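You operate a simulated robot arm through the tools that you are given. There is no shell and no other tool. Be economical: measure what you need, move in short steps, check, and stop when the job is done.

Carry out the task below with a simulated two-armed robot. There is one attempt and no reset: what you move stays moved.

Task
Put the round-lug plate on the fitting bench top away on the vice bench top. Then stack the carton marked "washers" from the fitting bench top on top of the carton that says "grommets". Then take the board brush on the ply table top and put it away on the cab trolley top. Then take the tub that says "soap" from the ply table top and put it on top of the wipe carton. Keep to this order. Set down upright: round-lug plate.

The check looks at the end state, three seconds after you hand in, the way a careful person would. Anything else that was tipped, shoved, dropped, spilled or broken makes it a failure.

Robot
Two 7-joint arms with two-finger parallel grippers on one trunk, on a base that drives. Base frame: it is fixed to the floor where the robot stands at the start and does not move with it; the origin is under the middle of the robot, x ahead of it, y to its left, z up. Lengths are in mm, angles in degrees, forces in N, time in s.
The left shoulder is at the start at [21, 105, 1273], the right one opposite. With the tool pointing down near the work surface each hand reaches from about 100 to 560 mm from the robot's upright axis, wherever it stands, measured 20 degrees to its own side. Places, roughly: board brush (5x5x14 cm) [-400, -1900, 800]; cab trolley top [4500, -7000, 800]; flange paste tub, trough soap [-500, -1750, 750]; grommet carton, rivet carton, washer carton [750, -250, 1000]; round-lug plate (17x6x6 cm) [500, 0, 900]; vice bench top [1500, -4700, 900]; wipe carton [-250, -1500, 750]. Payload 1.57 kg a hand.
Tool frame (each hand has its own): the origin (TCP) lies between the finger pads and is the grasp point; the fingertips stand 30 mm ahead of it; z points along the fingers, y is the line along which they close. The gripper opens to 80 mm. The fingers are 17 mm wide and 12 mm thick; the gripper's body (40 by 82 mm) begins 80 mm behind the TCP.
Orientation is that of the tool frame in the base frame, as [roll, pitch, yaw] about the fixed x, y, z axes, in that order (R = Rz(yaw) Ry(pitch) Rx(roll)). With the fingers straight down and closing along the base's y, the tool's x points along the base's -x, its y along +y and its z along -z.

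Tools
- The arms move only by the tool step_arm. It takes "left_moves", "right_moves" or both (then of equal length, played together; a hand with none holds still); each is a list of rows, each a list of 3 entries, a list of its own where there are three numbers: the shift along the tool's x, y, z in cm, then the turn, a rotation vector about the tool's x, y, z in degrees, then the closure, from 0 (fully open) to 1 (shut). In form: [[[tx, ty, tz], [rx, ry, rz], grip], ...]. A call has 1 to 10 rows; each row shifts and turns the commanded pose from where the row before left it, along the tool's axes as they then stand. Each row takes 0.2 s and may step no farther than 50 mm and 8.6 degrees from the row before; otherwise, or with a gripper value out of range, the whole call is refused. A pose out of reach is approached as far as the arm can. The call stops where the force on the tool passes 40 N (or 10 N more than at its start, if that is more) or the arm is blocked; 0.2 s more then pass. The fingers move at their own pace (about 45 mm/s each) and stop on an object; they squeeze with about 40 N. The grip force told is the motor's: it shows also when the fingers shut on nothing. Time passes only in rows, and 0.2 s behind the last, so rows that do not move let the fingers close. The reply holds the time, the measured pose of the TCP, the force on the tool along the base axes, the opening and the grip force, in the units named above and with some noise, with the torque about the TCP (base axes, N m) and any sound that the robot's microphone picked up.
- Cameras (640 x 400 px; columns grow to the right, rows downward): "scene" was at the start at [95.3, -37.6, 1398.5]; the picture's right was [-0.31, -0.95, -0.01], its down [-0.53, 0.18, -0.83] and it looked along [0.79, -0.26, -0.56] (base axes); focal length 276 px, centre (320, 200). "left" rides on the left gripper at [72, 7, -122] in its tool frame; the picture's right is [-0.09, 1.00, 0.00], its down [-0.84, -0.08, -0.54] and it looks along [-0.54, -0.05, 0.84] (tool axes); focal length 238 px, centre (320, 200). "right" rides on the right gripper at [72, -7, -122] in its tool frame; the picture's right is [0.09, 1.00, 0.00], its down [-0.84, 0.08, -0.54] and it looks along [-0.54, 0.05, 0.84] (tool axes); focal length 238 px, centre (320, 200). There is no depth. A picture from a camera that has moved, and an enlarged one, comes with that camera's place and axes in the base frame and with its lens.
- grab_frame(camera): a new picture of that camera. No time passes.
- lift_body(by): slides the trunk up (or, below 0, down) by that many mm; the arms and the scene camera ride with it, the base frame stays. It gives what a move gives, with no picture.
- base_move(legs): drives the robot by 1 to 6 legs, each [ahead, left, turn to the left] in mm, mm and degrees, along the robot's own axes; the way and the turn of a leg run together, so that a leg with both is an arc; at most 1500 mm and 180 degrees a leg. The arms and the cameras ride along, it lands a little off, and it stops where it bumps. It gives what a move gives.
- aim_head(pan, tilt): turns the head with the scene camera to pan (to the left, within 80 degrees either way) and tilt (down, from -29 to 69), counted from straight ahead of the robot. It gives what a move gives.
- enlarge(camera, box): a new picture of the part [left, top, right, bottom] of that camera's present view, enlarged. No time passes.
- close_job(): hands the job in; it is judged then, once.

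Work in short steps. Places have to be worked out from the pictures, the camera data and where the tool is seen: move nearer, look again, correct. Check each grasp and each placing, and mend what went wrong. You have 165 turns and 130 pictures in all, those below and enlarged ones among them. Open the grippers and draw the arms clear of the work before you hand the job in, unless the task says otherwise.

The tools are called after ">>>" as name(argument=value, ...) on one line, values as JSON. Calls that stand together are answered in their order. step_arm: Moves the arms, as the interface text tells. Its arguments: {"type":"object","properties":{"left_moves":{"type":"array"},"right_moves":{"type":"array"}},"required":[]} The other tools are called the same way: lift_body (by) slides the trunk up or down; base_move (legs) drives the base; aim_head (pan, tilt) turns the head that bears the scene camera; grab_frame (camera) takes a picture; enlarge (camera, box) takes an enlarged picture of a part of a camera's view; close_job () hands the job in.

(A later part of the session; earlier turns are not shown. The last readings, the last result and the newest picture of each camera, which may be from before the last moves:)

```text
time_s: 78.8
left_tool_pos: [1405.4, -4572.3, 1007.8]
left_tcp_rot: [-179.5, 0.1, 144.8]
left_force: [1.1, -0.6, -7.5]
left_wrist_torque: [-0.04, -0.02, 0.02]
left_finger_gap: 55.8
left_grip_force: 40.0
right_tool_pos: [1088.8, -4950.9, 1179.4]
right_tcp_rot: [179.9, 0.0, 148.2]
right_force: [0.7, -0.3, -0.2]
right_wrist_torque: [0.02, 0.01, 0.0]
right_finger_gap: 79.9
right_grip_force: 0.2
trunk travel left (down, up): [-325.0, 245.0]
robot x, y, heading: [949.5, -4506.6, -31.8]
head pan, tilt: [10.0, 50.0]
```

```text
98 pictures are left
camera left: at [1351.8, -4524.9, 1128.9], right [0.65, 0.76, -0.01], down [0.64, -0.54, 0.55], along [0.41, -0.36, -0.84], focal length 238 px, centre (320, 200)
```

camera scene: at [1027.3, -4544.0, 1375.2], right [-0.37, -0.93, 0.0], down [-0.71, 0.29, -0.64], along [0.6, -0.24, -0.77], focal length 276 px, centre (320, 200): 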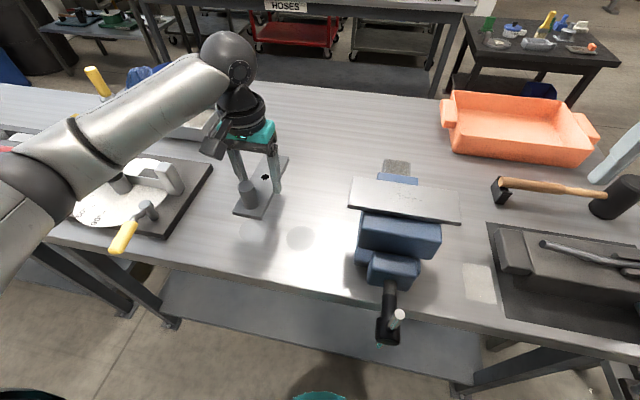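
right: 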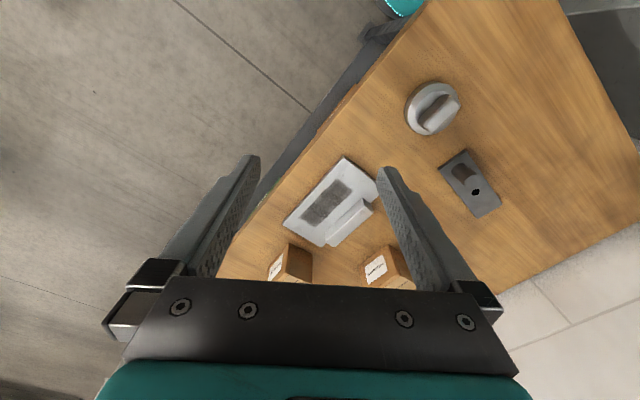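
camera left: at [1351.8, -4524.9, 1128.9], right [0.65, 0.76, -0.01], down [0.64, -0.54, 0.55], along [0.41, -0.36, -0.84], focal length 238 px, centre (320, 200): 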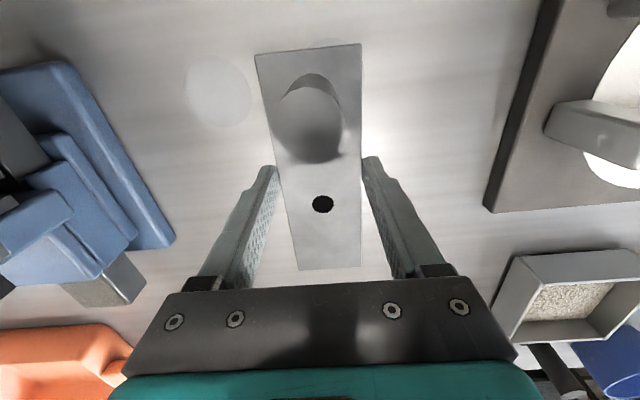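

Clear all round. I'll lower toward the bench in steps.

>>> step_arm(left_moves=[[[0, 0, 3], [0, 0, 0], 1], [[0, 0, 2], [0, 0, 0], 1], [[0, 0, 0.5], [0, 0, 0], 1], [[0, 0, 0.5], [0, 0, 0], 1], [[0, 0, 0.5], [0, 0, 0], 1], [[0, 0, 0], [0, 0, 0], 1]])

>>> enlarge(camera="scene", box=[200, 80, 340, 240])

```text
time_s: 80.2
left_tool_pos: [1407.4, -4573.1, 943.8]
left_tcp_rot: [-179.6, 0.2, 144.7]
left_force: [-0.1, -0.2, -8.4]
left_wrist_torque: [-0.01, -0.02, 0.01]
left_finger_gap: 55.8
left_grip_force: 40.0
right_tool_pos: [1088.4, -4949.8, 1179.8]
right_tcp_rot: [-179.9, 0.0, 148.2]
right_force: [-0.2, 0.3, 0.0]
right_wrist_torque: [0.03, 0.04, 0.0]
right_finger_gap: 80.1
right_grip_force: 0.1
trunk travel left (down, up): [-325.0, 245.0]
robot x, y, heading: [943.7, -4511.8, -31.8]
head pan, tilt: [10.0, 50.0]
```

```text
2.50 times, centred on (270, 160) of scene
camera zoom: at [1027.2, -4544.0, 1375.2], right [-0.37, -0.93, 0.0], down [-0.71, 0.29, -0.64], along [0.6, -0.24, -0.77], focal length 690 px, centre (445, 300)
```

zoom: 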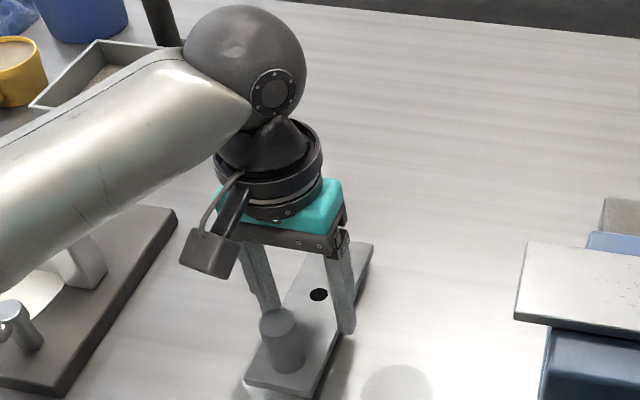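

Still hanging free, with a shadow gap below. I'll continue in small steps.

>>> step_arm(left_moves=[[[0, 0, 0.4], [0, 0, 0], 1], [[0, 0, 0.4], [0, 0, 0], 1], [[0, 0, 0.3], [0, 0, 0], 1], [[0, 0, 0], [0, 0, 0], 1]])

```text
time_s: 81.2
left_tool_pos: [1406.2, -4572.5, 931.1]
left_tcp_rot: [-179.5, 0.2, 144.9]
left_force: [0.1, 0.5, -7.6]
left_wrist_torque: [-0.01, -0.01, 0.03]
left_finger_gap: 55.9
left_grip_force: 39.9
right_tool_pos: [1089.8, -4949.9, 1178.9]
right_tcp_rot: [180.0, 0.1, 148.3]
right_force: [0.4, 0.5, 0.1]
right_wrist_torque: [-0.04, 0.03, 0.02]
right_finger_gap: 79.9
right_grip_force: 0.0
trunk travel left (down, up): [-325.0, 245.0]
robot x, y, heading: [945.7, -4509.0, -31.6]
head pan, tilt: [10.0, 50.0]
```

>>> step_arm(left_moves=[[[0, 0, 0.4], [0, 0, 0], 1], [[0, 0, 0.3], [0, 0, 0], 1], [[0, 0, 0], [0, 0, 0], 1]])

>>> enlarge(camera="scene", box=[210, 120, 310, 230])

```text
time_s: 82.0
left_tool_pos: [1407.0, -4570.6, 930.6]
left_tcp_rot: [-179.5, 0.7, 144.7]
left_force: [-0.6, 2.5, 34.0]
left_wrist_torque: [1.79, 0.41, -0.11]
left_finger_gap: 55.7
left_grip_force: 40.1
right_tool_pos: [1086.7, -4949.3, 1179.4]
right_tcp_rot: [179.9, 0.1, 148.2]
right_force: [-0.5, -0.4, 0.2]
right_wrist_torque: [-0.01, -0.01, 0.02]
right_finger_gap: 80.4
right_grip_force: 0.1
trunk travel left (down, up): [-325.0, 245.0]
robot x, y, heading: [942.6, -4513.3, -31.8]
head pan, tilt: [10.0, 50.0]
```

```text
3.64 times, centred on (260, 175) of scene
camera zoom: at [1024.1, -4543.5, 1375.8], right [-0.37, -0.93, 0.0], down [-0.71, 0.28, -0.64], along [0.6, -0.24, -0.76], focal length 1004 px, centre (538, 291)
```

zoom: 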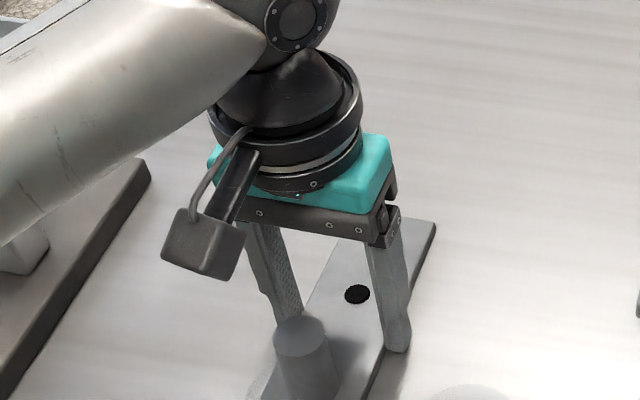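

On the bench, since the force reversed. I'll ease up slightly, open, and withdraw straight up.

>>> step_arm(left_moves=[[[0, 0, -0.5], [0, 0, 0], 1], [[0, 0, 0], [0, 0, 0], 0.6], [[0, 0, 0], [0, 0, 0], 0], [[0, 0, 0], [0, 0, 0], 0], [[0, 0, -2], [0, 0, 0], 0], [[0, 0, -4], [0, 0, 0], 0], [[0, 0, -4.5], [0, 0, 0], 0], [[0, 0, -4.5], [0, 0, 0], 0], [[3, 0, -3], [0, 0, 0], 0]])

>>> grab_frame(camera="scene")

```text
time_s: 84.0
left_tool_pos: [1383.3, -4552.4, 1109.8]
left_tcp_rot: [-179.6, 0.2, 144.7]
left_force: [0.2, 0.4, -0.7]
left_wrist_torque: [-0.01, -0.02, -0.01]
left_finger_gap: 80.0
left_grip_force: 0.1
right_tool_pos: [1086.8, -4950.4, 1179.9]
right_tcp_rot: [180.0, 0.1, 148.1]
right_force: [-0.8, -0.1, 0.2]
right_wrist_torque: [0.02, -0.01, -0.03]
right_finger_gap: 79.9
right_grip_force: 0.0
trunk travel left (down, up): [-325.0, 245.0]
robot x, y, heading: [945.8, -4507.4, -31.8]
head pan, tilt: [10.0, 50.0]
```

```text
95 pictures are left
camera scene: at [1026.1, -4543.2, 1375.3], right [-0.37, -0.93, 0.0], down [-0.71, 0.28, -0.64], along [0.6, -0.24, -0.77], focal length 276 px, centre (320, 200)
```

scene: 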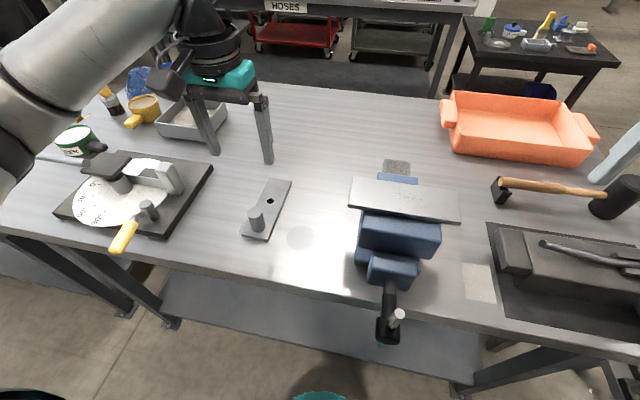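

The plate sits upright on the vice bench. Now I'll head back: reverse out, turn to face the fitting bench direction, drive up the aisle and slide left in front of the cartons.

>>> step_arm(left_moves=[[[4, -2, -3], [0, 0, 0], 0], [[4, -2, -2], [0, 0, 0], 0], [[0, 0, 0], [0, 0, 0], 0]])

>>> base_move(legs=[[-460, 0, 0], [0, 0, 87.8], [1450, 0, 0], [1200, 0, 0]])

>>> aim_head(pan=45, tilt=30)

>>> grab_frame(camera="scene")

```text
refused: row 1 steps farther than a row can; nothing moved
```

```text
time_s: 103.2
left_tool_pos: [2234.5, -1645.3, 1108.2]
left_tcp_rot: [-179.6, 0.2, -130.0]
left_force: [-0.4, 0.7, -0.2]
left_wrist_torque: [-0.02, 0.02, 0.01]
left_finger_gap: 80.3
left_grip_force: 0.0
right_tool_pos: [2605.1, -1972.6, 1178.4]
right_tcp_rot: [180.0, 0.1, -126.6]
right_force: [-0.6, 1.2, -0.2]
right_wrist_torque: [0.04, 0.04, 0.0]
right_finger_gap: 80.0
right_grip_force: 0.0
trunk travel left (down, up): [-325.0, 245.0]
robot x, y, heading: [2155.6, -2075.8, 53.0]
head pan, tilt: [10.0, 50.0]
```

```text
time_s: 104.2
left_tool_pos: [2235.9, -1644.9, 1109.7]
left_tcp_rot: [-179.6, 0.3, -130.1]
left_force: [0.2, 0.3, -0.3]
left_wrist_torque: [0.02, 0.01, 0.01]
left_finger_gap: 80.3
left_grip_force: 0.0
right_tool_pos: [2604.7, -1972.5, 1178.3]
right_tcp_rot: [-180.0, -0.1, -126.6]
right_force: [-0.8, -0.2, 0.2]
right_wrist_torque: [0.01, 0.01, -0.01]
right_finger_gap: 80.0
right_grip_force: 0.0
trunk travel left (down, up): [-325.0, 245.0]
robot x, y, heading: [2153.7, -2075.6, 53.4]
head pan, tilt: [45.0, 30.0]
```

```text
94 pictures are left
camera scene: at [2146.4, -1979.0, 1404.7], right [0.99, 0.14, 0.0], down [0.07, -0.5, -0.87], along [-0.13, 0.86, -0.5], focal length 276 px, centre (320, 200)
```

scene: 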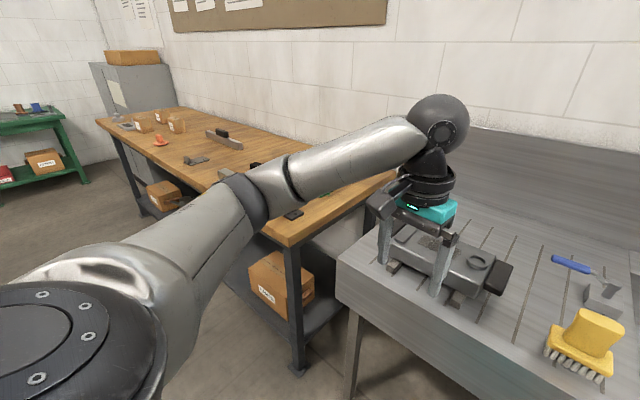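

Clear. I'll retract the left hand, square up to the bench and slide left.

>>> step_arm(left_moves=[[[3.5, -1.5, -2], [0, 0, 0], 0], [[3.5, -1.5, -2], [0, 0, 0], 0], [[2, 0, 0], [0, 0, 0], 0]])

>>> base_move(legs=[[0, 0, 2.8], [0, 1400, 0], [0, 722, 0]])

>>> aim_head(pan=-5, tilt=40)

>>> grab_frame(camera="scene")

```text
time_s: 105.0
left_tool_pos: [2199.8, -1732.6, 1148.6]
left_tcp_rot: [-179.6, 0.3, -130.0]
left_force: [-0.7, 0.4, 0.6]
left_wrist_torque: [0.03, -0.01, -0.02]
left_finger_gap: 80.2
left_grip_force: 0.0
right_tool_pos: [2605.5, -1972.1, 1179.6]
right_tcp_rot: [179.9, 0.1, -126.7]
right_force: [-0.5, 0.2, 0.3]
right_wrist_torque: [-0.03, -0.01, 0.0]
right_finger_gap: 80.1
right_grip_force: 0.0
trunk travel left (down, up): [-325.0, 245.0]
robot x, y, heading: [2150.0, -2076.8, 53.3]
head pan, tilt: [45.0, 30.0]
```

```text
time_s: 115.9
left_tool_pos: [424.3, -556.2, 1149.0]
left_tcp_rot: [-179.6, 0.2, -126.9]
left_force: [-0.9, 0.9, -0.8]
left_wrist_torque: [-0.03, -0.04, 0.0]
left_finger_gap: 80.0
left_grip_force: 0.0
right_tool_pos: [841.2, -775.1, 1178.7]
right_tcp_rot: [180.0, 0.0, -123.5]
right_force: [-0.6, 0.4, -0.4]
right_wrist_torque: [-0.03, -0.01, 0.0]
right_finger_gap: 79.8
right_grip_force: 0.1
trunk travel left (down, up): [-325.0, 245.0]
robot x, y, heading: [400.7, -905.4, 56.3]
head pan, tilt: [45.0, 30.0]
```

```text
time_s: 117.1
left_tool_pos: [424.2, -558.1, 1150.0]
left_tcp_rot: [-179.6, 0.3, -126.8]
left_force: [-0.2, 0.4, -0.7]
left_wrist_torque: [0.02, -0.02, -0.02]
left_finger_gap: 80.1
left_grip_force: 0.1
right_tool_pos: [841.2, -775.1, 1178.5]
right_tcp_rot: [180.0, 0.0, -123.5]
right_force: [-0.7, -0.7, -0.3]
right_wrist_torque: [-0.03, 0.01, -0.03]
right_finger_gap: 80.0
right_grip_force: 0.0
trunk travel left (down, up): [-325.0, 245.0]
robot x, y, heading: [401.9, -906.1, 56.5]
head pan, tilt: [-5.0, 40.0]
```

```text
93 pictures are left
camera scene: at [455.2, -828.5, 1389.4], right [0.78, -0.62, 0.0], down [-0.4, -0.5, -0.77], along [0.48, 0.6, -0.64], focal length 276 px, centre (320, 200)
```

scene: 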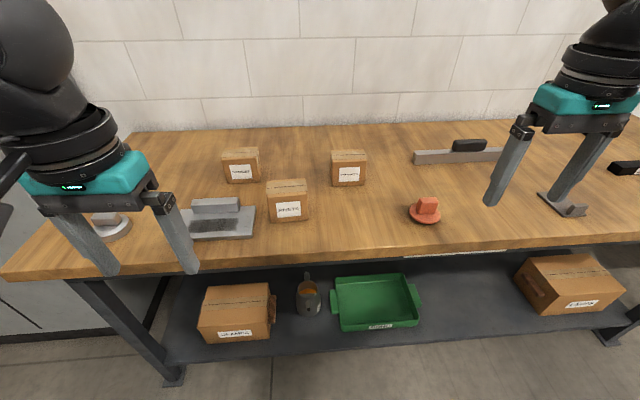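

>>> enlarge(camera="scene", box=[170, 130, 390, 250])

```text
2.91 times, centred on (280, 190) of scene
camera zoom: at [455.2, -828.5, 1389.4], right [0.78, -0.62, 0.0], down [-0.4, -0.5, -0.77], along [0.48, 0.6, -0.64], focal length 803 px, centre (436, 229)
```

zoom: 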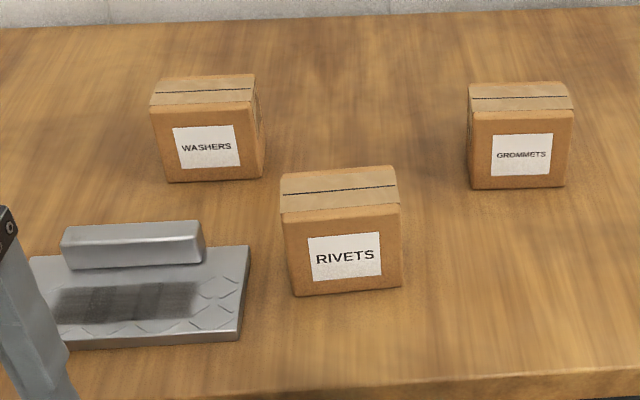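

Labels confirmed: washers at (720, -117), grommets at (962, -328), about 100 wide × 60 deep × 95 tall, squared to the bench. I'll move up 350 mm and turn the left hand so the fingers close front-to-back.

>>> base_move(legs=[[350, 0, 0]])

>>> step_arm(left_moves=[[[0, 0, 0], [0, 0, 8.5], 0], [[0, 0, 0], [0, 0, 8.5], 0], [[0, 0, 0], [0, 0, 8.5], 0], [[0, 0, 0], [0, 0, 8.5], 0], [[0, 0, 0], [0, 0, 8.5], 0], [[0, 0, 0], [0, 0, 8.5], 0], [[0, 0, 0], [0, 0, 8.5], 0], [[0, 0, 0], [0, 0, 8.5], 0], [[0, 0, 0], [0, 0, 8.5], 0], [[0, 0, 0], [0, 0, 8.5], 0]])

>>> aim_head(pan=0, tilt=50)

>>> grab_frame(camera="scene")

```text
time_s: 119.4
left_tool_pos: [618.8, -267.4, 1148.4]
left_tcp_rot: [-179.6, 0.2, -127.3]
left_force: [0.4, 0.3, -0.2]
left_wrist_torque: [0.05, -0.01, -0.01]
left_finger_gap: 79.9
left_grip_force: 0.0
right_tool_pos: [1035.0, -486.7, 1178.1]
right_tcp_rot: [-179.9, 0.0, -123.8]
right_force: [-0.6, -0.2, -0.4]
right_wrist_torque: [0.01, 0.02, 0.0]
right_finger_gap: 80.2
right_grip_force: 0.0
trunk travel left (down, up): [-325.0, 245.0]
robot x, y, heading: [586.4, -613.6, 56.2]
head pan, tilt: [-5.0, 40.0]
```

```text
time_s: 121.6
left_tool_pos: [618.8, -268.9, 1148.8]
left_tcp_rot: [179.7, 0.6, 147.7]
left_force: [-0.1, 0.2, -0.3]
left_wrist_torque: [-0.02, 0.0, -0.02]
left_finger_gap: 80.2
left_grip_force: 0.1
right_tool_pos: [1034.3, -487.2, 1178.8]
right_tcp_rot: [-179.9, 0.1, -123.8]
right_force: [-0.1, 0.0, -0.3]
right_wrist_torque: [0.0, 0.02, 0.04]
right_finger_gap: 79.8
right_grip_force: 0.1
trunk travel left (down, up): [-325.0, 245.0]
robot x, y, heading: [589.0, -614.0, 56.3]
head pan, tilt: [-5.0, 40.0]
```

```text
time_s: 122.3
left_tool_pos: [618.4, -269.2, 1147.9]
left_tcp_rot: [179.7, 0.5, 147.8]
left_force: [0.9, -0.4, -0.5]
left_wrist_torque: [0.0, -0.01, 0.01]
left_finger_gap: 80.2
left_grip_force: 0.1
right_tool_pos: [1034.9, -487.6, 1179.3]
right_tcp_rot: [180.0, 0.0, -123.8]
right_force: [-0.1, 0.8, 0.3]
right_wrist_torque: [0.0, 0.0, -0.01]
right_finger_gap: 80.0
right_grip_force: 0.0
trunk travel left (down, up): [-325.0, 245.0]
robot x, y, heading: [587.0, -612.3, 56.2]
head pan, tilt: [0.0, 50.0]
```

```text
91 pictures are left
camera scene: at [637.8, -541.7, 1375.3], right [0.83, -0.56, 0.0], down [-0.43, -0.64, -0.64], along [0.36, 0.53, -0.77], focal length 276 px, centre (320, 200)
```

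scene: 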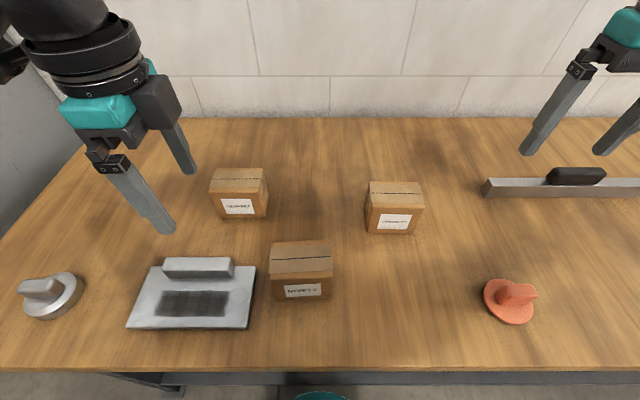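

Positions agree within a centimetre. I'll bring the open left hand above the washers carton and check with the wrist camera.

>>> step_arm(left_moves=[[[-0.15, 4.47, 1.5], [0, 0, 1.8], 0], [[-0.15, 4.47, 1.5], [0, 0, 0], 0], [[-0.15, 4.47, 1.5], [0, 0, 0], 0], [[-0.15, 4.47, 1.5], [0, 0, 0], 0], [[0, 0, 4], [0, 0, 0], 0], [[0, 0, 0], [0, 0, 0], 0]])

>>> grab_frame(camera="left")

>>> enlarge(camera="scene", box=[160, 90, 320, 230])

```text
time_s: 123.7
left_tool_pos: [722.2, -120.7, 1047.5]
left_tcp_rot: [179.7, 0.5, 146.1]
left_force: [-0.3, -0.7, 0.1]
left_wrist_torque: [0.01, 0.04, -0.03]
left_finger_gap: 80.1
left_grip_force: 0.1
right_tool_pos: [1035.7, -488.6, 1179.6]
right_tcp_rot: [180.0, 0.0, -123.8]
right_force: [-0.3, -0.1, 0.2]
right_wrist_torque: [0.0, 0.03, -0.04]
right_finger_gap: 80.2
right_grip_force: 0.0
trunk travel left (down, up): [-325.0, 245.0]
robot x, y, heading: [587.8, -610.3, 56.2]
head pan, tilt: [0.0, 50.0]
```

```text
90 pictures are left
camera left: at [666.4, -75.3, 1169.2], right [0.63, 0.77, 0.01], down [0.65, -0.53, 0.55], along [0.43, -0.34, -0.84], focal length 238 px, centre (320, 200)
```

left: 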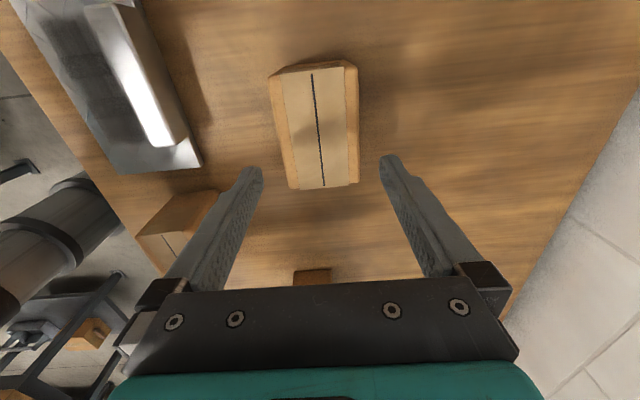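

```text
2.86 times, centred on (240, 160) of scene
camera zoom: at [638.0, -541.8, 1375.3], right [0.83, -0.56, 0.0], down [-0.43, -0.64, -0.64], along [0.36, 0.53, -0.77], focal length 789 px, centre (549, 314)
```

zoom: 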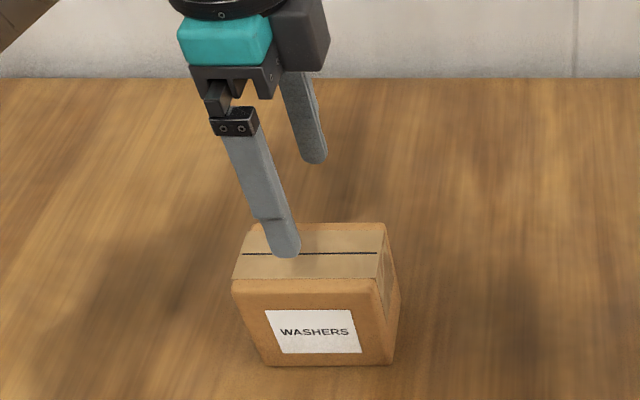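

The wrist view shows the carton centred between the fingers with about 13 mm to go along tool x. I'll trim, descend to z≈940 and close.

>>> step_arm(left_moves=[[[1.1, 0.2, 2], [0, 0, 0], 0], [[0, 0, 3], [0, 0, 0], 0], [[0, 0, 3], [0, 0, 0], 0], [[0, 0, 2.7], [0, 0, 0], 0], [[0, 0, 0], [0, 0, 0], 0.6], [[0, 0, 0], [0, 0, 0], 1], [[0, 0, 0], [0, 0, 0], 1], [[0, 0, 0], [0, 0, 0], 1]])

>>> grab_frame(camera="left")

```text
time_s: 125.5
left_tool_pos: [715.3, -114.0, 940.9]
left_tcp_rot: [179.7, 0.5, 146.0]
left_force: [-0.7, -0.4, -0.7]
left_wrist_torque: [0.0, -0.04, -0.01]
left_finger_gap: 70.1
left_grip_force: 39.9
right_tool_pos: [1035.1, -487.3, 1179.2]
right_tcp_rot: [180.0, 0.0, -123.9]
right_force: [0.4, 0.2, -0.2]
right_wrist_torque: [0.01, 0.01, -0.01]
right_finger_gap: 80.1
right_grip_force: 0.1
trunk travel left (down, up): [-325.0, 245.0]
robot x, y, heading: [590.5, -610.1, 55.8]
head pan, tilt: [0.0, 50.0]
```

```text
88 pictures are left
camera left: at [659.8, -67.9, 1062.6], right [0.63, 0.77, 0.0], down [0.65, -0.53, 0.55], along [0.43, -0.34, -0.84], focal length 238 px, centre (320, 200)
```

left: 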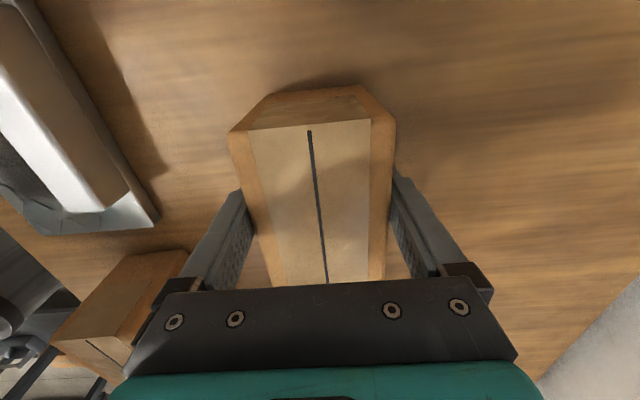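

Gripped at 70 mm. I'll lift straight up.

>>> step_arm(left_moves=[[[0, 0, -2], [0, 0, 0], 1], [[0, 0, -4], [0, 0, 0], 1], [[0, 0, -5], [0, 0, 0], 1], [[0, 0, -5], [0, 0, 0], 1], [[0, 0, 0], [0, 0, 0], 1]])

>>> grab_frame(camera="scene")

```text
time_s: 126.7
left_tool_pos: [716.2, -113.3, 1101.4]
left_tcp_rot: [179.9, 0.5, 146.0]
left_force: [-0.2, -0.6, -5.0]
left_wrist_torque: [0.03, -0.01, -0.01]
left_finger_gap: 69.6
left_grip_force: 40.6
right_tool_pos: [1035.9, -488.6, 1178.4]
right_tcp_rot: [180.0, -0.1, -123.8]
right_force: [-0.1, -0.6, 0.0]
right_wrist_torque: [-0.02, 0.0, 0.01]
right_finger_gap: 79.8
right_grip_force: 0.1
trunk travel left (down, up): [-325.0, 245.0]
robot x, y, heading: [591.8, -616.4, 56.4]
head pan, tilt: [0.0, 50.0]
```

```text
87 pictures are left
camera scene: at [637.9, -541.1, 1375.2], right [0.83, -0.56, 0.0], down [-0.43, -0.64, -0.64], along [0.36, 0.53, -0.77], focal length 276 px, centre (320, 200)
```

scene: 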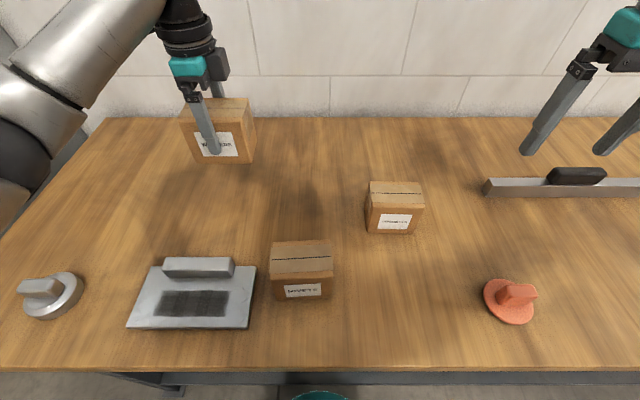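

Held level. I'll slide the base 320 mm right so the carton hangs near the grommets carton, then refine.

>>> base_move(legs=[[0, -320, 0]])

>>> grab_frame(camera="scene")

>>> grab_frame(camera="left")

```text
time_s: 128.8
left_tool_pos: [984.9, -293.7, 1099.5]
left_tcp_rot: [179.8, 0.4, 145.7]
left_force: [-0.3, -0.1, -4.8]
left_wrist_torque: [0.0, 0.01, 0.02]
left_finger_gap: 69.7
left_grip_force: 40.6
right_tool_pos: [1301.4, -668.5, 1177.1]
right_tcp_rot: [179.9, 0.0, -124.0]
right_force: [0.0, -0.5, -1.1]
right_wrist_torque: [0.01, -0.02, 0.04]
right_finger_gap: 79.9
right_grip_force: 0.2
trunk travel left (down, up): [-325.0, 245.0]
robot x, y, heading: [857.5, -794.3, 56.2]
head pan, tilt: [0.0, 50.0]
```

```text
86 pictures are left
camera scene: at [904.8, -720.7, 1375.2], right [0.83, -0.56, 0.0], down [-0.43, -0.64, -0.64], along [0.36, 0.53, -0.77], focal length 276 px, centre (320, 200)
```

scene: 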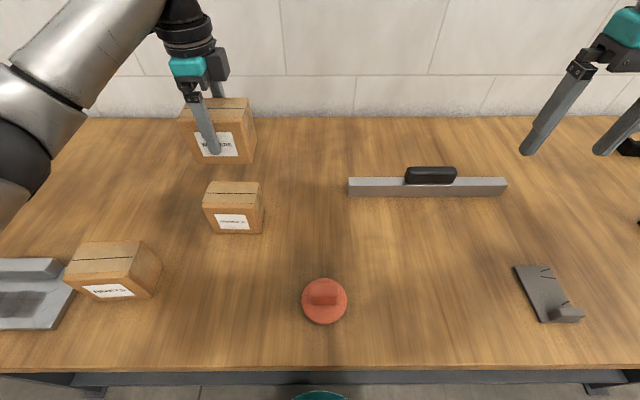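

```text
85 pictures are left
camera left: at [929.0, -247.4, 1222.0], right [0.64, 0.77, 0.0], down [0.64, -0.53, 0.55], along [0.42, -0.35, -0.84], focal length 238 px, centre (320, 200)
```

left: 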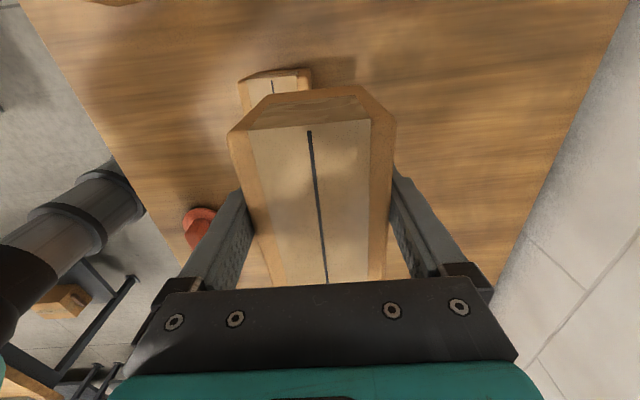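

>>> enlarge(camera="scene", box=[160, 80, 290, 245])

```text
2.42 times, centred on (225, 162) of scene
camera zoom: at [904.8, -720.7, 1375.2], right [0.83, -0.56, 0.0], down [-0.43, -0.64, -0.64], along [0.36, 0.53, -0.77], focal length 669 px, centre (550, 291)
```

zoom: 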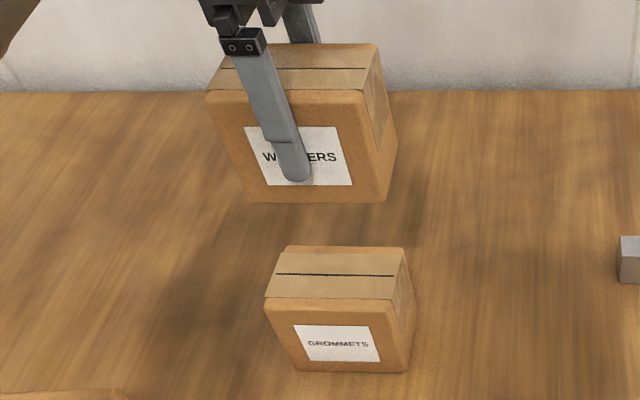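

Using the held carton itself as a reference, the grommets centre is 41 mm nearer to me and about level sideways. I'll shift back, add a small yaw trim, and come down to just above it.

>>> step_arm(left_moves=[[[-0.2, -2.1, 0], [0, 0, 1], 1], [[0, -2, 0], [0, 0, 1], 1], [[0, 0, 2.5], [0, 0, 0], 1], [[0, 0, 2], [0, 0, 0], 1], [[0, 0, 0], [0, 0, 0], 1]])

>>> enlarge(camera="scene", box=[160, 80, 290, 245])

>>> grab_frame(camera="left")

```text
time_s: 130.0
left_tool_pos: [963.7, -328.1, 1054.9]
left_tcp_rot: [179.8, 0.6, 143.8]
left_force: [0.9, -1.1, -5.6]
left_wrist_torque: [-0.01, 0.0, -0.01]
left_finger_gap: 69.8
left_grip_force: 40.2
right_tool_pos: [1302.8, -667.7, 1178.2]
right_tcp_rot: [180.0, 0.1, -124.0]
right_force: [-0.6, -1.0, 0.0]
right_wrist_torque: [-0.01, 0.01, -0.01]
right_finger_gap: 80.0
right_grip_force: 0.0
trunk travel left (down, up): [-325.0, 245.0]
robot x, y, heading: [857.9, -794.1, 55.9]
head pan, tilt: [0.0, 50.0]
```

```text
2.42 times, centred on (225, 162) of scene
camera zoom: at [904.3, -720.3, 1375.2], right [0.83, -0.56, 0.0], down [-0.43, -0.64, -0.64], along [0.36, 0.53, -0.77], focal length 669 px, centre (550, 291)
```

zoom: 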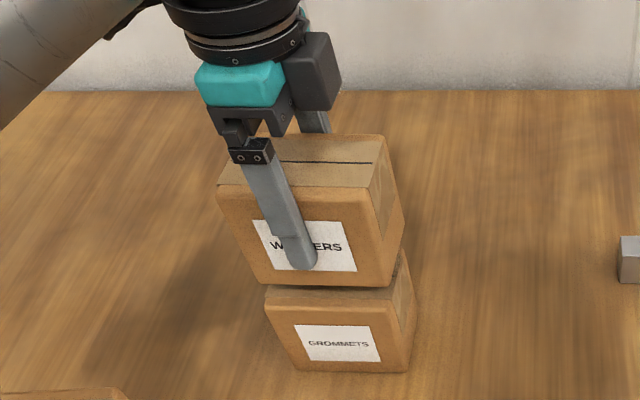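

```text
82 pictures are left
camera left: at [909.4, -280.2, 1176.5], right [0.66, 0.75, 0.0], down [0.62, -0.56, 0.55], along [0.41, -0.36, -0.84], focal length 238 px, centre (320, 200)
```

left: 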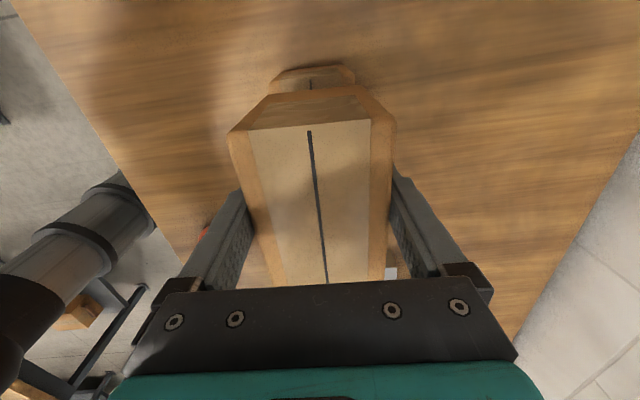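

Aligned nicely. I'll lower in small steps until contact.

>>> step_arm(left_moves=[[[0, 0, 0.6], [0, 0, 0], 1], [[0, 0, 0.4], [0, 0, 0], 1], [[0, 0, 0.3], [0, 0, 0], 1], [[0, 0, 0], [0, 0, 0], 1]])

```text
time_s: 131.0
left_tool_pos: [962.3, -327.9, 1042.9]
left_tcp_rot: [179.7, 0.4, 143.7]
left_force: [-0.3, -1.0, -4.8]
left_wrist_torque: [0.03, 0.01, 0.0]
left_finger_gap: 69.8
left_grip_force: 39.6
right_tool_pos: [1302.6, -667.9, 1179.0]
right_tcp_rot: [180.0, 0.0, -124.1]
right_force: [0.2, 0.5, -0.4]
right_wrist_torque: [-0.01, -0.05, -0.01]
right_finger_gap: 80.0
right_grip_force: 0.2
trunk travel left (down, up): [-325.0, 245.0]
robot x, y, heading: [858.2, -794.6, 56.1]
head pan, tilt: [0.0, 50.0]
```

>>> step_arm(left_moves=[[[0, 0, 0.3], [0, 0, 0], 1], [[0, 0, 0.3], [0, 0, 0], 1], [[0, 0, 0], [0, 0, 0], 1]])

```text
time_s: 131.8
left_tool_pos: [962.9, -328.7, 1036.3]
left_tcp_rot: [179.7, 0.5, 143.8]
left_force: [0.4, -0.3, -5.4]
left_wrist_torque: [0.01, 0.02, 0.0]
left_finger_gap: 69.9
left_grip_force: 40.1
right_tool_pos: [1301.3, -668.0, 1180.1]
right_tcp_rot: [180.0, 0.1, -124.0]
right_force: [-0.4, 0.5, 0.0]
right_wrist_torque: [0.02, -0.03, 0.0]
right_finger_gap: 80.1
right_grip_force: 0.1
trunk travel left (down, up): [-325.0, 245.0]
robot x, y, heading: [856.8, -790.2, 56.2]
head pan, tilt: [0.0, 50.0]
```

>>> step_arm(left_moves=[[[0, 0, 0.3], [0, 0, 0], 1], [[0, 0, 0.2], [0, 0, 0], 1], [[0, 0, 0], [0, 0, 0], 1]])

>>> enlarge(camera="scene", box=[160, 80, 290, 245])

```text
time_s: 132.6
left_tool_pos: [963.3, -327.5, 1030.9]
left_tcp_rot: [179.8, 0.5, 143.8]
left_force: [0.1, 0.2, -4.2]
left_wrist_torque: [0.03, 0.03, 0.03]
left_finger_gap: 69.6
left_grip_force: 39.5
right_tool_pos: [1301.4, -667.7, 1179.3]
right_tcp_rot: [-179.9, 0.0, -124.0]
right_force: [-0.5, 0.0, 0.6]
right_wrist_torque: [-0.02, -0.04, 0.03]
right_finger_gap: 80.0
right_grip_force: 0.1
trunk travel left (down, up): [-325.0, 245.0]
robot x, y, heading: [860.2, -794.3, 55.8]
head pan, tilt: [0.0, 50.0]
```

```text
2.42 times, centred on (225, 162) of scene
camera zoom: at [904.2, -720.3, 1375.2], right [0.83, -0.56, 0.0], down [-0.43, -0.64, -0.64], along [0.36, 0.53, -0.77], focal length 669 px, centre (550, 291)
```

zoom: 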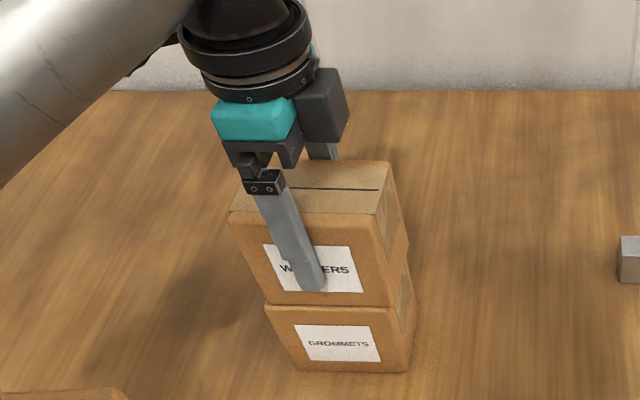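

>>> step_arm(left_moves=[[[0, 0, 0.2], [0, 0, 0], 1], [[0, 0, 0.2], [0, 0, 0], 1], [[0, 0, 0], [0, 0, 0], 1]])

```text
time_s: 133.4
left_tool_pos: [963.3, -327.9, 1030.9]
left_tcp_rot: [179.3, 0.6, 143.8]
left_force: [-3.0, 2.4, 32.5]
left_wrist_torque: [-0.75, 1.05, -0.17]
left_finger_gap: 69.7
left_grip_force: 40.0
right_tool_pos: [1301.0, -669.6, 1179.6]
right_tcp_rot: [-179.9, 0.1, -124.0]
right_force: [-0.3, -0.1, -1.2]
right_wrist_torque: [0.03, 0.0, -0.02]
right_finger_gap: 79.7
right_grip_force: 0.1
trunk travel left (down, up): [-325.0, 245.0]
robot x, y, heading: [854.8, -789.4, 56.0]
head pan, tilt: [0.0, 50.0]
```

Contact at z≈1031. I'll ease off and release, rising straight up.

>>> step_arm(left_moves=[[[0, 0, -0.35], [0, 0, 0], 1], [[0, 0, 0], [0, 0, 0], 0.5], [[0, 0, 0], [0, 0, 0], 0], [[0, 0, 0], [0, 0, 0], 0], [[0, 0, -2], [0, 0, 0], 0], [[0, 0, -4], [0, 0, 0], 0], [[0, 0, -4.5], [0, 0, 0], 0], [[0, -3, -2], [0, 0, 0], 0], [[0, -4.5, 0], [0, 0, 0], 0]])

>>> grab_frame(camera="scene")

```text
time_s: 135.4
left_tool_pos: [915.2, -388.1, 1157.9]
left_tcp_rot: [179.8, 0.5, 143.7]
left_force: [0.5, 0.8, 0.4]
left_wrist_torque: [0.03, -0.02, -0.01]
left_finger_gap: 79.9
left_grip_force: 0.1
right_tool_pos: [1301.0, -668.7, 1177.9]
right_tcp_rot: [-180.0, 0.1, -124.0]
right_force: [0.2, -0.3, -0.2]
right_wrist_torque: [0.01, 0.01, 0.0]
right_finger_gap: 79.9
right_grip_force: 0.1
trunk travel left (down, up): [-325.0, 245.0]
robot x, y, heading: [852.9, -791.1, 56.0]
head pan, tilt: [0.0, 50.0]
```

```text
80 pictures are left
camera scene: at [903.6, -721.1, 1375.3], right [0.83, -0.56, 0.0], down [-0.43, -0.63, -0.64], along [0.36, 0.53, -0.77], focal length 276 px, centre (320, 200)
```

scene: 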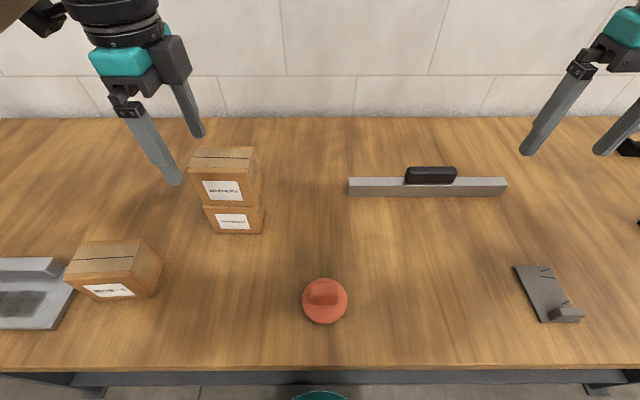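

The stack is neat. Next I'll back away, slide left and turn round to view the ply table.

>>> base_move(legs=[[-430, 0, 0], [0, 430, 0], [0, 0, -180]])

>>> aim_head(pan=0, tilt=35)

>>> grab_frame(camera="scene")

```text
time_s: 147.7
left_tool_pos: [187.8, -1311.4, 1156.3]
left_tcp_rot: [179.8, 0.4, -37.8]
left_force: [-0.4, -0.1, -0.5]
left_wrist_torque: [-0.03, 0.0, 0.0]
left_finger_gap: 80.3
left_grip_force: 0.1
right_tool_pos: [-189.9, -1020.4, 1178.9]
right_tcp_rot: [179.9, 0.2, 54.4]
right_force: [0.6, -0.3, 0.1]
right_wrist_torque: [-0.01, 0.0, 0.04]
right_finger_gap: 79.9
right_grip_force: 0.0
trunk travel left (down, up): [-325.0, 245.0]
robot x, y, heading: [260.2, -909.0, -126.1]
head pan, tilt: [0.0, 50.0]
```

```text
time_s: 148.5
left_tool_pos: [185.6, -1310.6, 1157.3]
left_tcp_rot: [179.7, 0.4, -37.8]
left_force: [0.2, -0.4, 0.2]
left_wrist_torque: [0.0, -0.02, -0.02]
left_finger_gap: 80.2
left_grip_force: 0.0
right_tool_pos: [-189.8, -1019.6, 1179.5]
right_tcp_rot: [179.9, 0.1, 54.3]
right_force: [-1.1, 0.4, 0.1]
right_wrist_torque: [-0.02, 0.0, 0.0]
right_finger_gap: 80.1
right_grip_force: 0.0
trunk travel left (down, up): [-325.0, 245.0]
robot x, y, heading: [259.6, -909.6, -125.7]
head pan, tilt: [0.0, 35.0]
```

```text
79 pictures are left
camera scene: at [202.2, -989.1, 1396.9], right [-0.81, 0.58, 0.0], down [0.33, 0.47, -0.82], along [-0.48, -0.67, -0.57], focal length 276 px, centre (320, 200)
```

scene: 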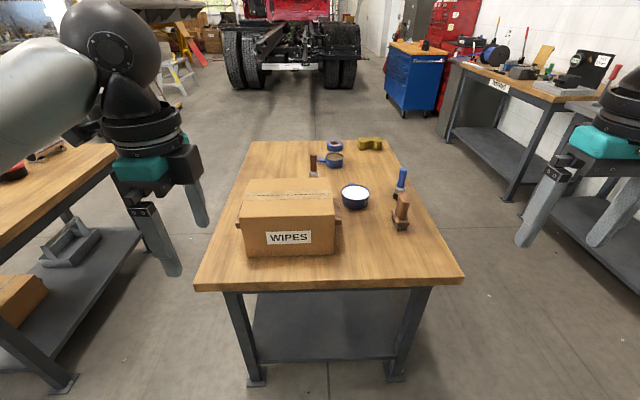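

>>> enlarge(camera="scene", box=[270, 120, 450, 250])

```text
3.08 times, centred on (360, 185) of scene
camera zoom: at [202.2, -989.1, 1396.9], right [-0.81, 0.58, 0.0], down [0.33, 0.47, -0.82], along [-0.48, -0.67, -0.57], focal length 850 px, centre (197, 246)
```

zoom: 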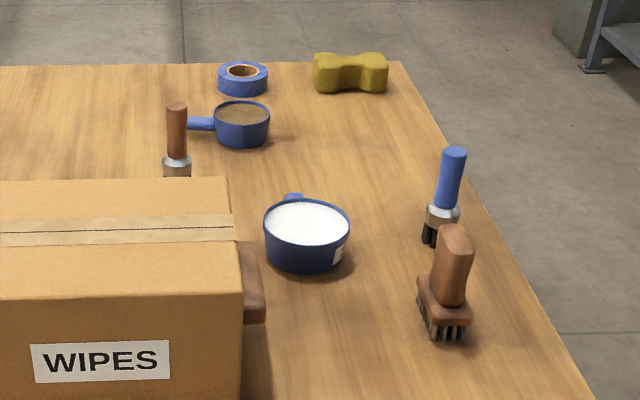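

The board brush's listed place matches the brown-handled brush behind the wipes carton, near (-423, -1916). I'll reach it from the aisle side of the ply table, so I'll drive round into that aisle and turn to face the table.

>>> base_move(legs=[[0, 735, 0], [1060, 0, 0], [0, 0, -88]])

>>> aim_head(pan=5, tilt=40)

>>> grab_frame(camera="scene")

```text
time_s: 161.1
left_tool_pos: [-173.2, -2168.9, 1157.4]
left_tcp_rot: [179.9, 0.4, -122.3]
left_force: [-0.2, -0.9, 0.3]
left_wrist_torque: [0.0, 0.02, 0.03]
left_finger_gap: 79.8
left_grip_force: 0.0
right_tool_pos: [79.4, -1764.5, 1179.1]
right_tcp_rot: [-180.0, 0.2, -30.0]
right_force: [0.4, -0.4, 1.0]
right_wrist_torque: [-0.02, 0.0, -0.01]
right_finger_gap: 80.2
right_grip_force: 0.1
trunk travel left (down, up): [-325.0, 245.0]
robot x, y, heading: [232.9, -2201.3, 149.8]
head pan, tilt: [0.0, 35.0]
```

```text
time_s: 161.8
left_tool_pos: [-172.2, -2169.7, 1157.3]
left_tcp_rot: [179.8, 0.4, -122.2]
left_force: [0.1, 0.0, 0.9]
left_wrist_torque: [-0.03, 0.01, -0.03]
left_finger_gap: 79.9
left_grip_force: 0.1
right_tool_pos: [79.4, -1765.4, 1179.4]
right_tcp_rot: [-179.9, 0.1, -30.0]
right_force: [-0.3, -0.6, -0.4]
right_wrist_torque: [0.0, 0.02, 0.01]
right_finger_gap: 80.2
right_grip_force: 0.1
trunk travel left (down, up): [-325.0, 245.0]
robot x, y, heading: [235.4, -2205.4, 150.0]
head pan, tilt: [5.0, 40.0]
```

```text
77 pictures are left
camera scene: at [147.5, -2161.4, 1389.5], right [0.42, 0.91, 0.0], down [0.58, -0.27, -0.77], along [-0.69, 0.32, -0.64], focal length 276 px, centre (320, 200)
```

scene: 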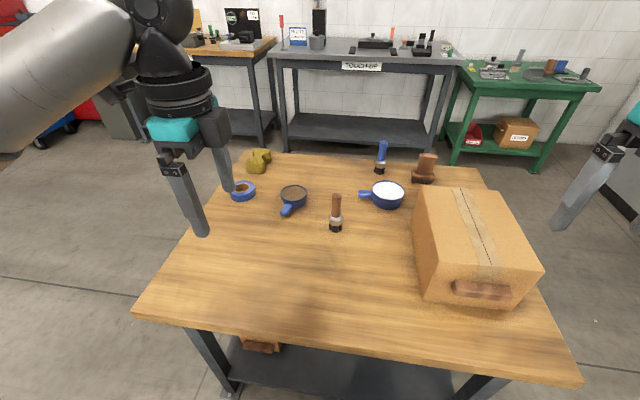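

>>> enlarge(camera="scene", box=[220, 130, 450, 260])

```text
2.78 times, centred on (335, 195) of scene
camera zoom: at [147.5, -2161.4, 1389.5], right [0.42, 0.91, 0.0], down [0.58, -0.27, -0.77], along [-0.69, 0.32, -0.64], focal length 768 px, centre (278, 214)
```

zoom: 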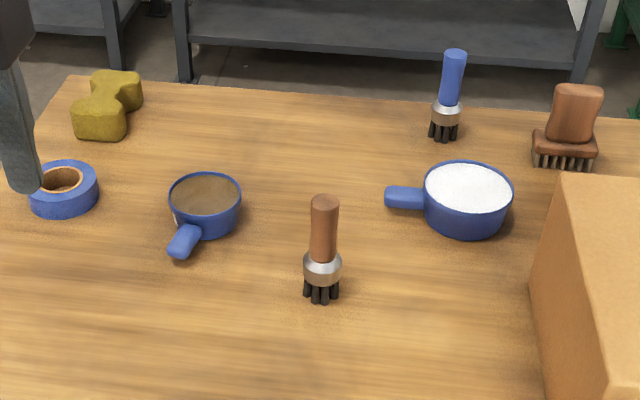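

The brush stands upright at about (-385, -1862), with its top near 890. I'll move 100 mm right and 200 mm ahead, then bring the open left hand over it.

>>> base_move(legs=[[0, -100, 0], [200, 0, 0]])

>>> step_arm(left_moves=[[[-1.5, 3.0, 3.5], [0, 0, 0], 0], [[-1.5, 3.0, 3.5], [0, 0, 0], 0], [[-1.5, 3.0, 3.5], [0, 0, 0], 0], [[-1.5, 2.0, 3.5], [0, 0, 0], 0], [[0, 0, 2], [0, 0, 0], 0], [[0, 0, 0], [0, 0, 0], 0]])

>>> aim_head(pan=5, tilt=50)

>>> grab_frame(camera="scene")

>>> grab_frame(camera="left")

```text
time_s: 164.2
left_tool_pos: [-296.4, -1983.6, 1157.2]
left_tcp_rot: [179.8, 0.5, -122.1]
left_force: [-0.7, -0.3, 0.7]
left_wrist_torque: [0.01, -0.02, -0.04]
left_finger_gap: 79.7
left_grip_force: 0.1
right_tool_pos: [-45.9, -1579.8, 1179.0]
right_tcp_rot: [-180.0, 0.1, -29.9]
right_force: [-0.7, -0.4, -0.6]
right_wrist_torque: [0.0, -0.04, 0.01]
right_finger_gap: 79.8
right_grip_force: 0.0
trunk travel left (down, up): [-325.0, 245.0]
robot x, y, heading: [109.9, -2016.0, 150.2]
head pan, tilt: [5.0, 40.0]
```

```text
time_s: 165.6
left_tool_pos: [-359.3, -1872.9, 998.2]
left_tcp_rot: [179.7, 0.4, -122.1]
left_force: [0.7, -0.9, -0.2]
left_wrist_torque: [0.03, 0.02, 0.01]
left_finger_gap: 80.0
left_grip_force: 0.1
right_tool_pos: [-44.7, -1580.2, 1177.7]
right_tcp_rot: [180.0, 0.1, -29.9]
right_force: [-0.7, -0.2, -0.4]
right_wrist_torque: [-0.01, 0.0, -0.01]
right_finger_gap: 79.9
right_grip_force: 0.1
trunk travel left (down, up): [-325.0, 245.0]
robot x, y, heading: [112.2, -2020.0, 149.9]
head pan, tilt: [5.0, 40.0]
```

```text
time_s: 166.3
left_tool_pos: [-359.1, -1873.7, 997.0]
left_tcp_rot: [179.9, 0.4, -122.1]
left_force: [0.0, 0.8, 0.2]
left_wrist_torque: [-0.02, 0.01, 0.04]
left_finger_gap: 80.2
left_grip_force: 0.0
right_tool_pos: [-44.9, -1580.4, 1177.9]
right_tcp_rot: [-179.9, 0.1, -30.0]
right_force: [0.1, -0.2, 1.4]
right_wrist_torque: [0.02, -0.01, 0.0]
right_finger_gap: 79.8
right_grip_force: 0.1
trunk travel left (down, up): [-325.0, 245.0]
robot x, y, heading: [111.7, -2017.7, 150.2]
head pan, tilt: [5.0, 50.0]
```

```text
75 pictures are left
camera scene: at [31.4, -1979.2, 1375.3], right [0.42, 0.91, 0.0], down [0.69, -0.32, -0.64], along [-0.58, 0.27, -0.77], focal length 276 px, centre (320, 200)
```

scene: 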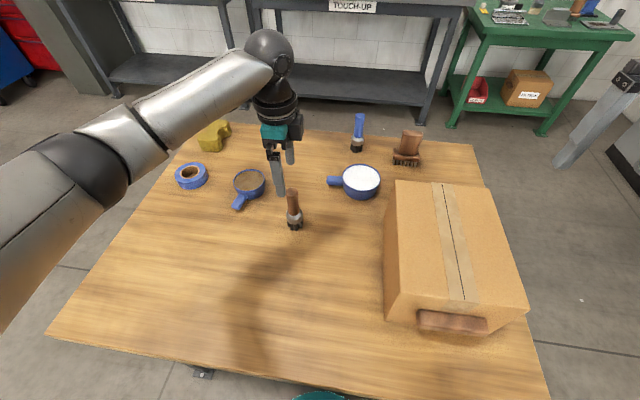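

```text
74 pictures are left
camera left: at [-401.6, -1932.6, 1119.6], right [-0.79, 0.61, 0.0], down [0.51, 0.66, 0.55], along [0.33, 0.44, -0.84], focal length 238 px, centre (320, 200)
```

left: 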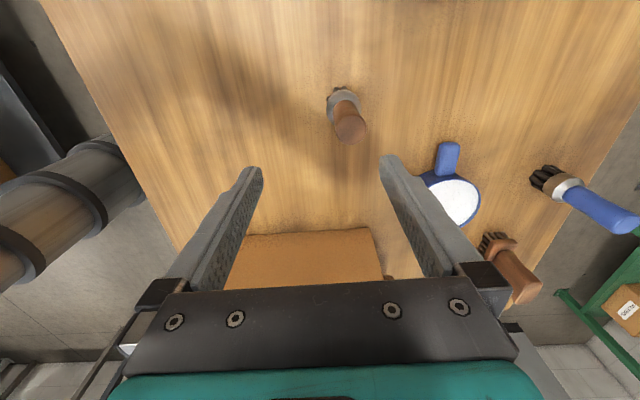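

The brush axis is at about (-384, -1861). I'll shift 27 mm along the closing line, descend over the handle and close.

>>> step_arm(left_moves=[[[0.3, 2.75, 0], [0, 0, 0], 0], [[0, 0, 4.5], [0, 0, 0], 0], [[0, 0, 4.5], [0, 0, 0], 0], [[0, 0, 3], [0, 0, 0], 0], [[0, 0, 1.8], [0, 0, 0], 0], [[0, 0, 0], [0, 0, 0], 0]])

>>> grab_frame(camera="left")

>>> enlarge(camera="scene", box=[220, 100, 360, 240])

```text
time_s: 167.7
left_tool_pos: [-383.0, -1860.6, 857.2]
left_tcp_rot: [179.9, 0.4, -122.1]
left_force: [-0.2, -0.2, -0.5]
left_wrist_torque: [0.0, 0.02, 0.01]
left_finger_gap: 80.0
left_grip_force: 0.0
right_tool_pos: [-44.7, -1581.8, 1178.5]
right_tcp_rot: [179.9, 0.1, -29.9]
right_force: [0.8, -0.3, -0.2]
right_wrist_torque: [-0.01, -0.02, 0.01]
right_finger_gap: 80.3
right_grip_force: 0.0
trunk travel left (down, up): [-325.0, 245.0]
robot x, y, heading: [113.9, -2017.6, 149.6]
head pan, tilt: [5.0, 50.0]
```

```text
73 pictures are left
camera left: at [-426.4, -1918.8, 979.3], right [-0.79, 0.61, 0.0], down [0.51, 0.66, 0.55], along [0.33, 0.44, -0.84], focal length 238 px, centre (320, 200)
```

left: 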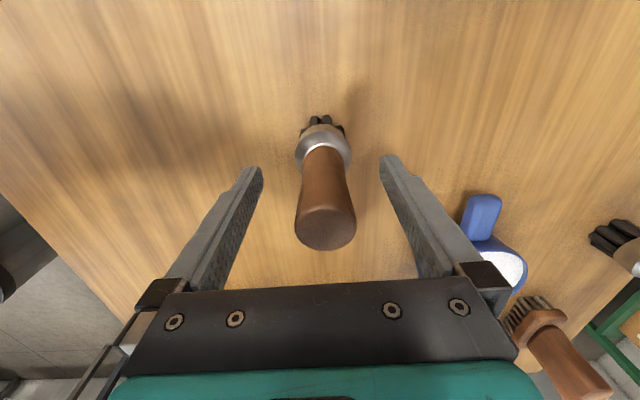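

```text
2.86 times, centred on (290, 170) of scene
camera zoom: at [31.4, -1979.3, 1375.3], right [0.42, 0.91, 0.0], down [0.69, -0.32, -0.64], along [-0.58, 0.27, -0.77], focal length 789 px, centre (406, 286)
```

zoom: 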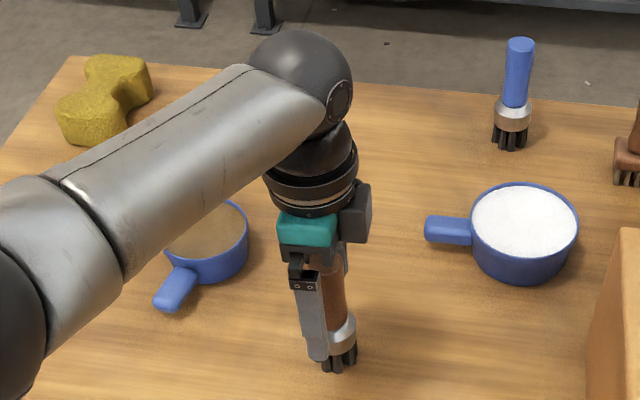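

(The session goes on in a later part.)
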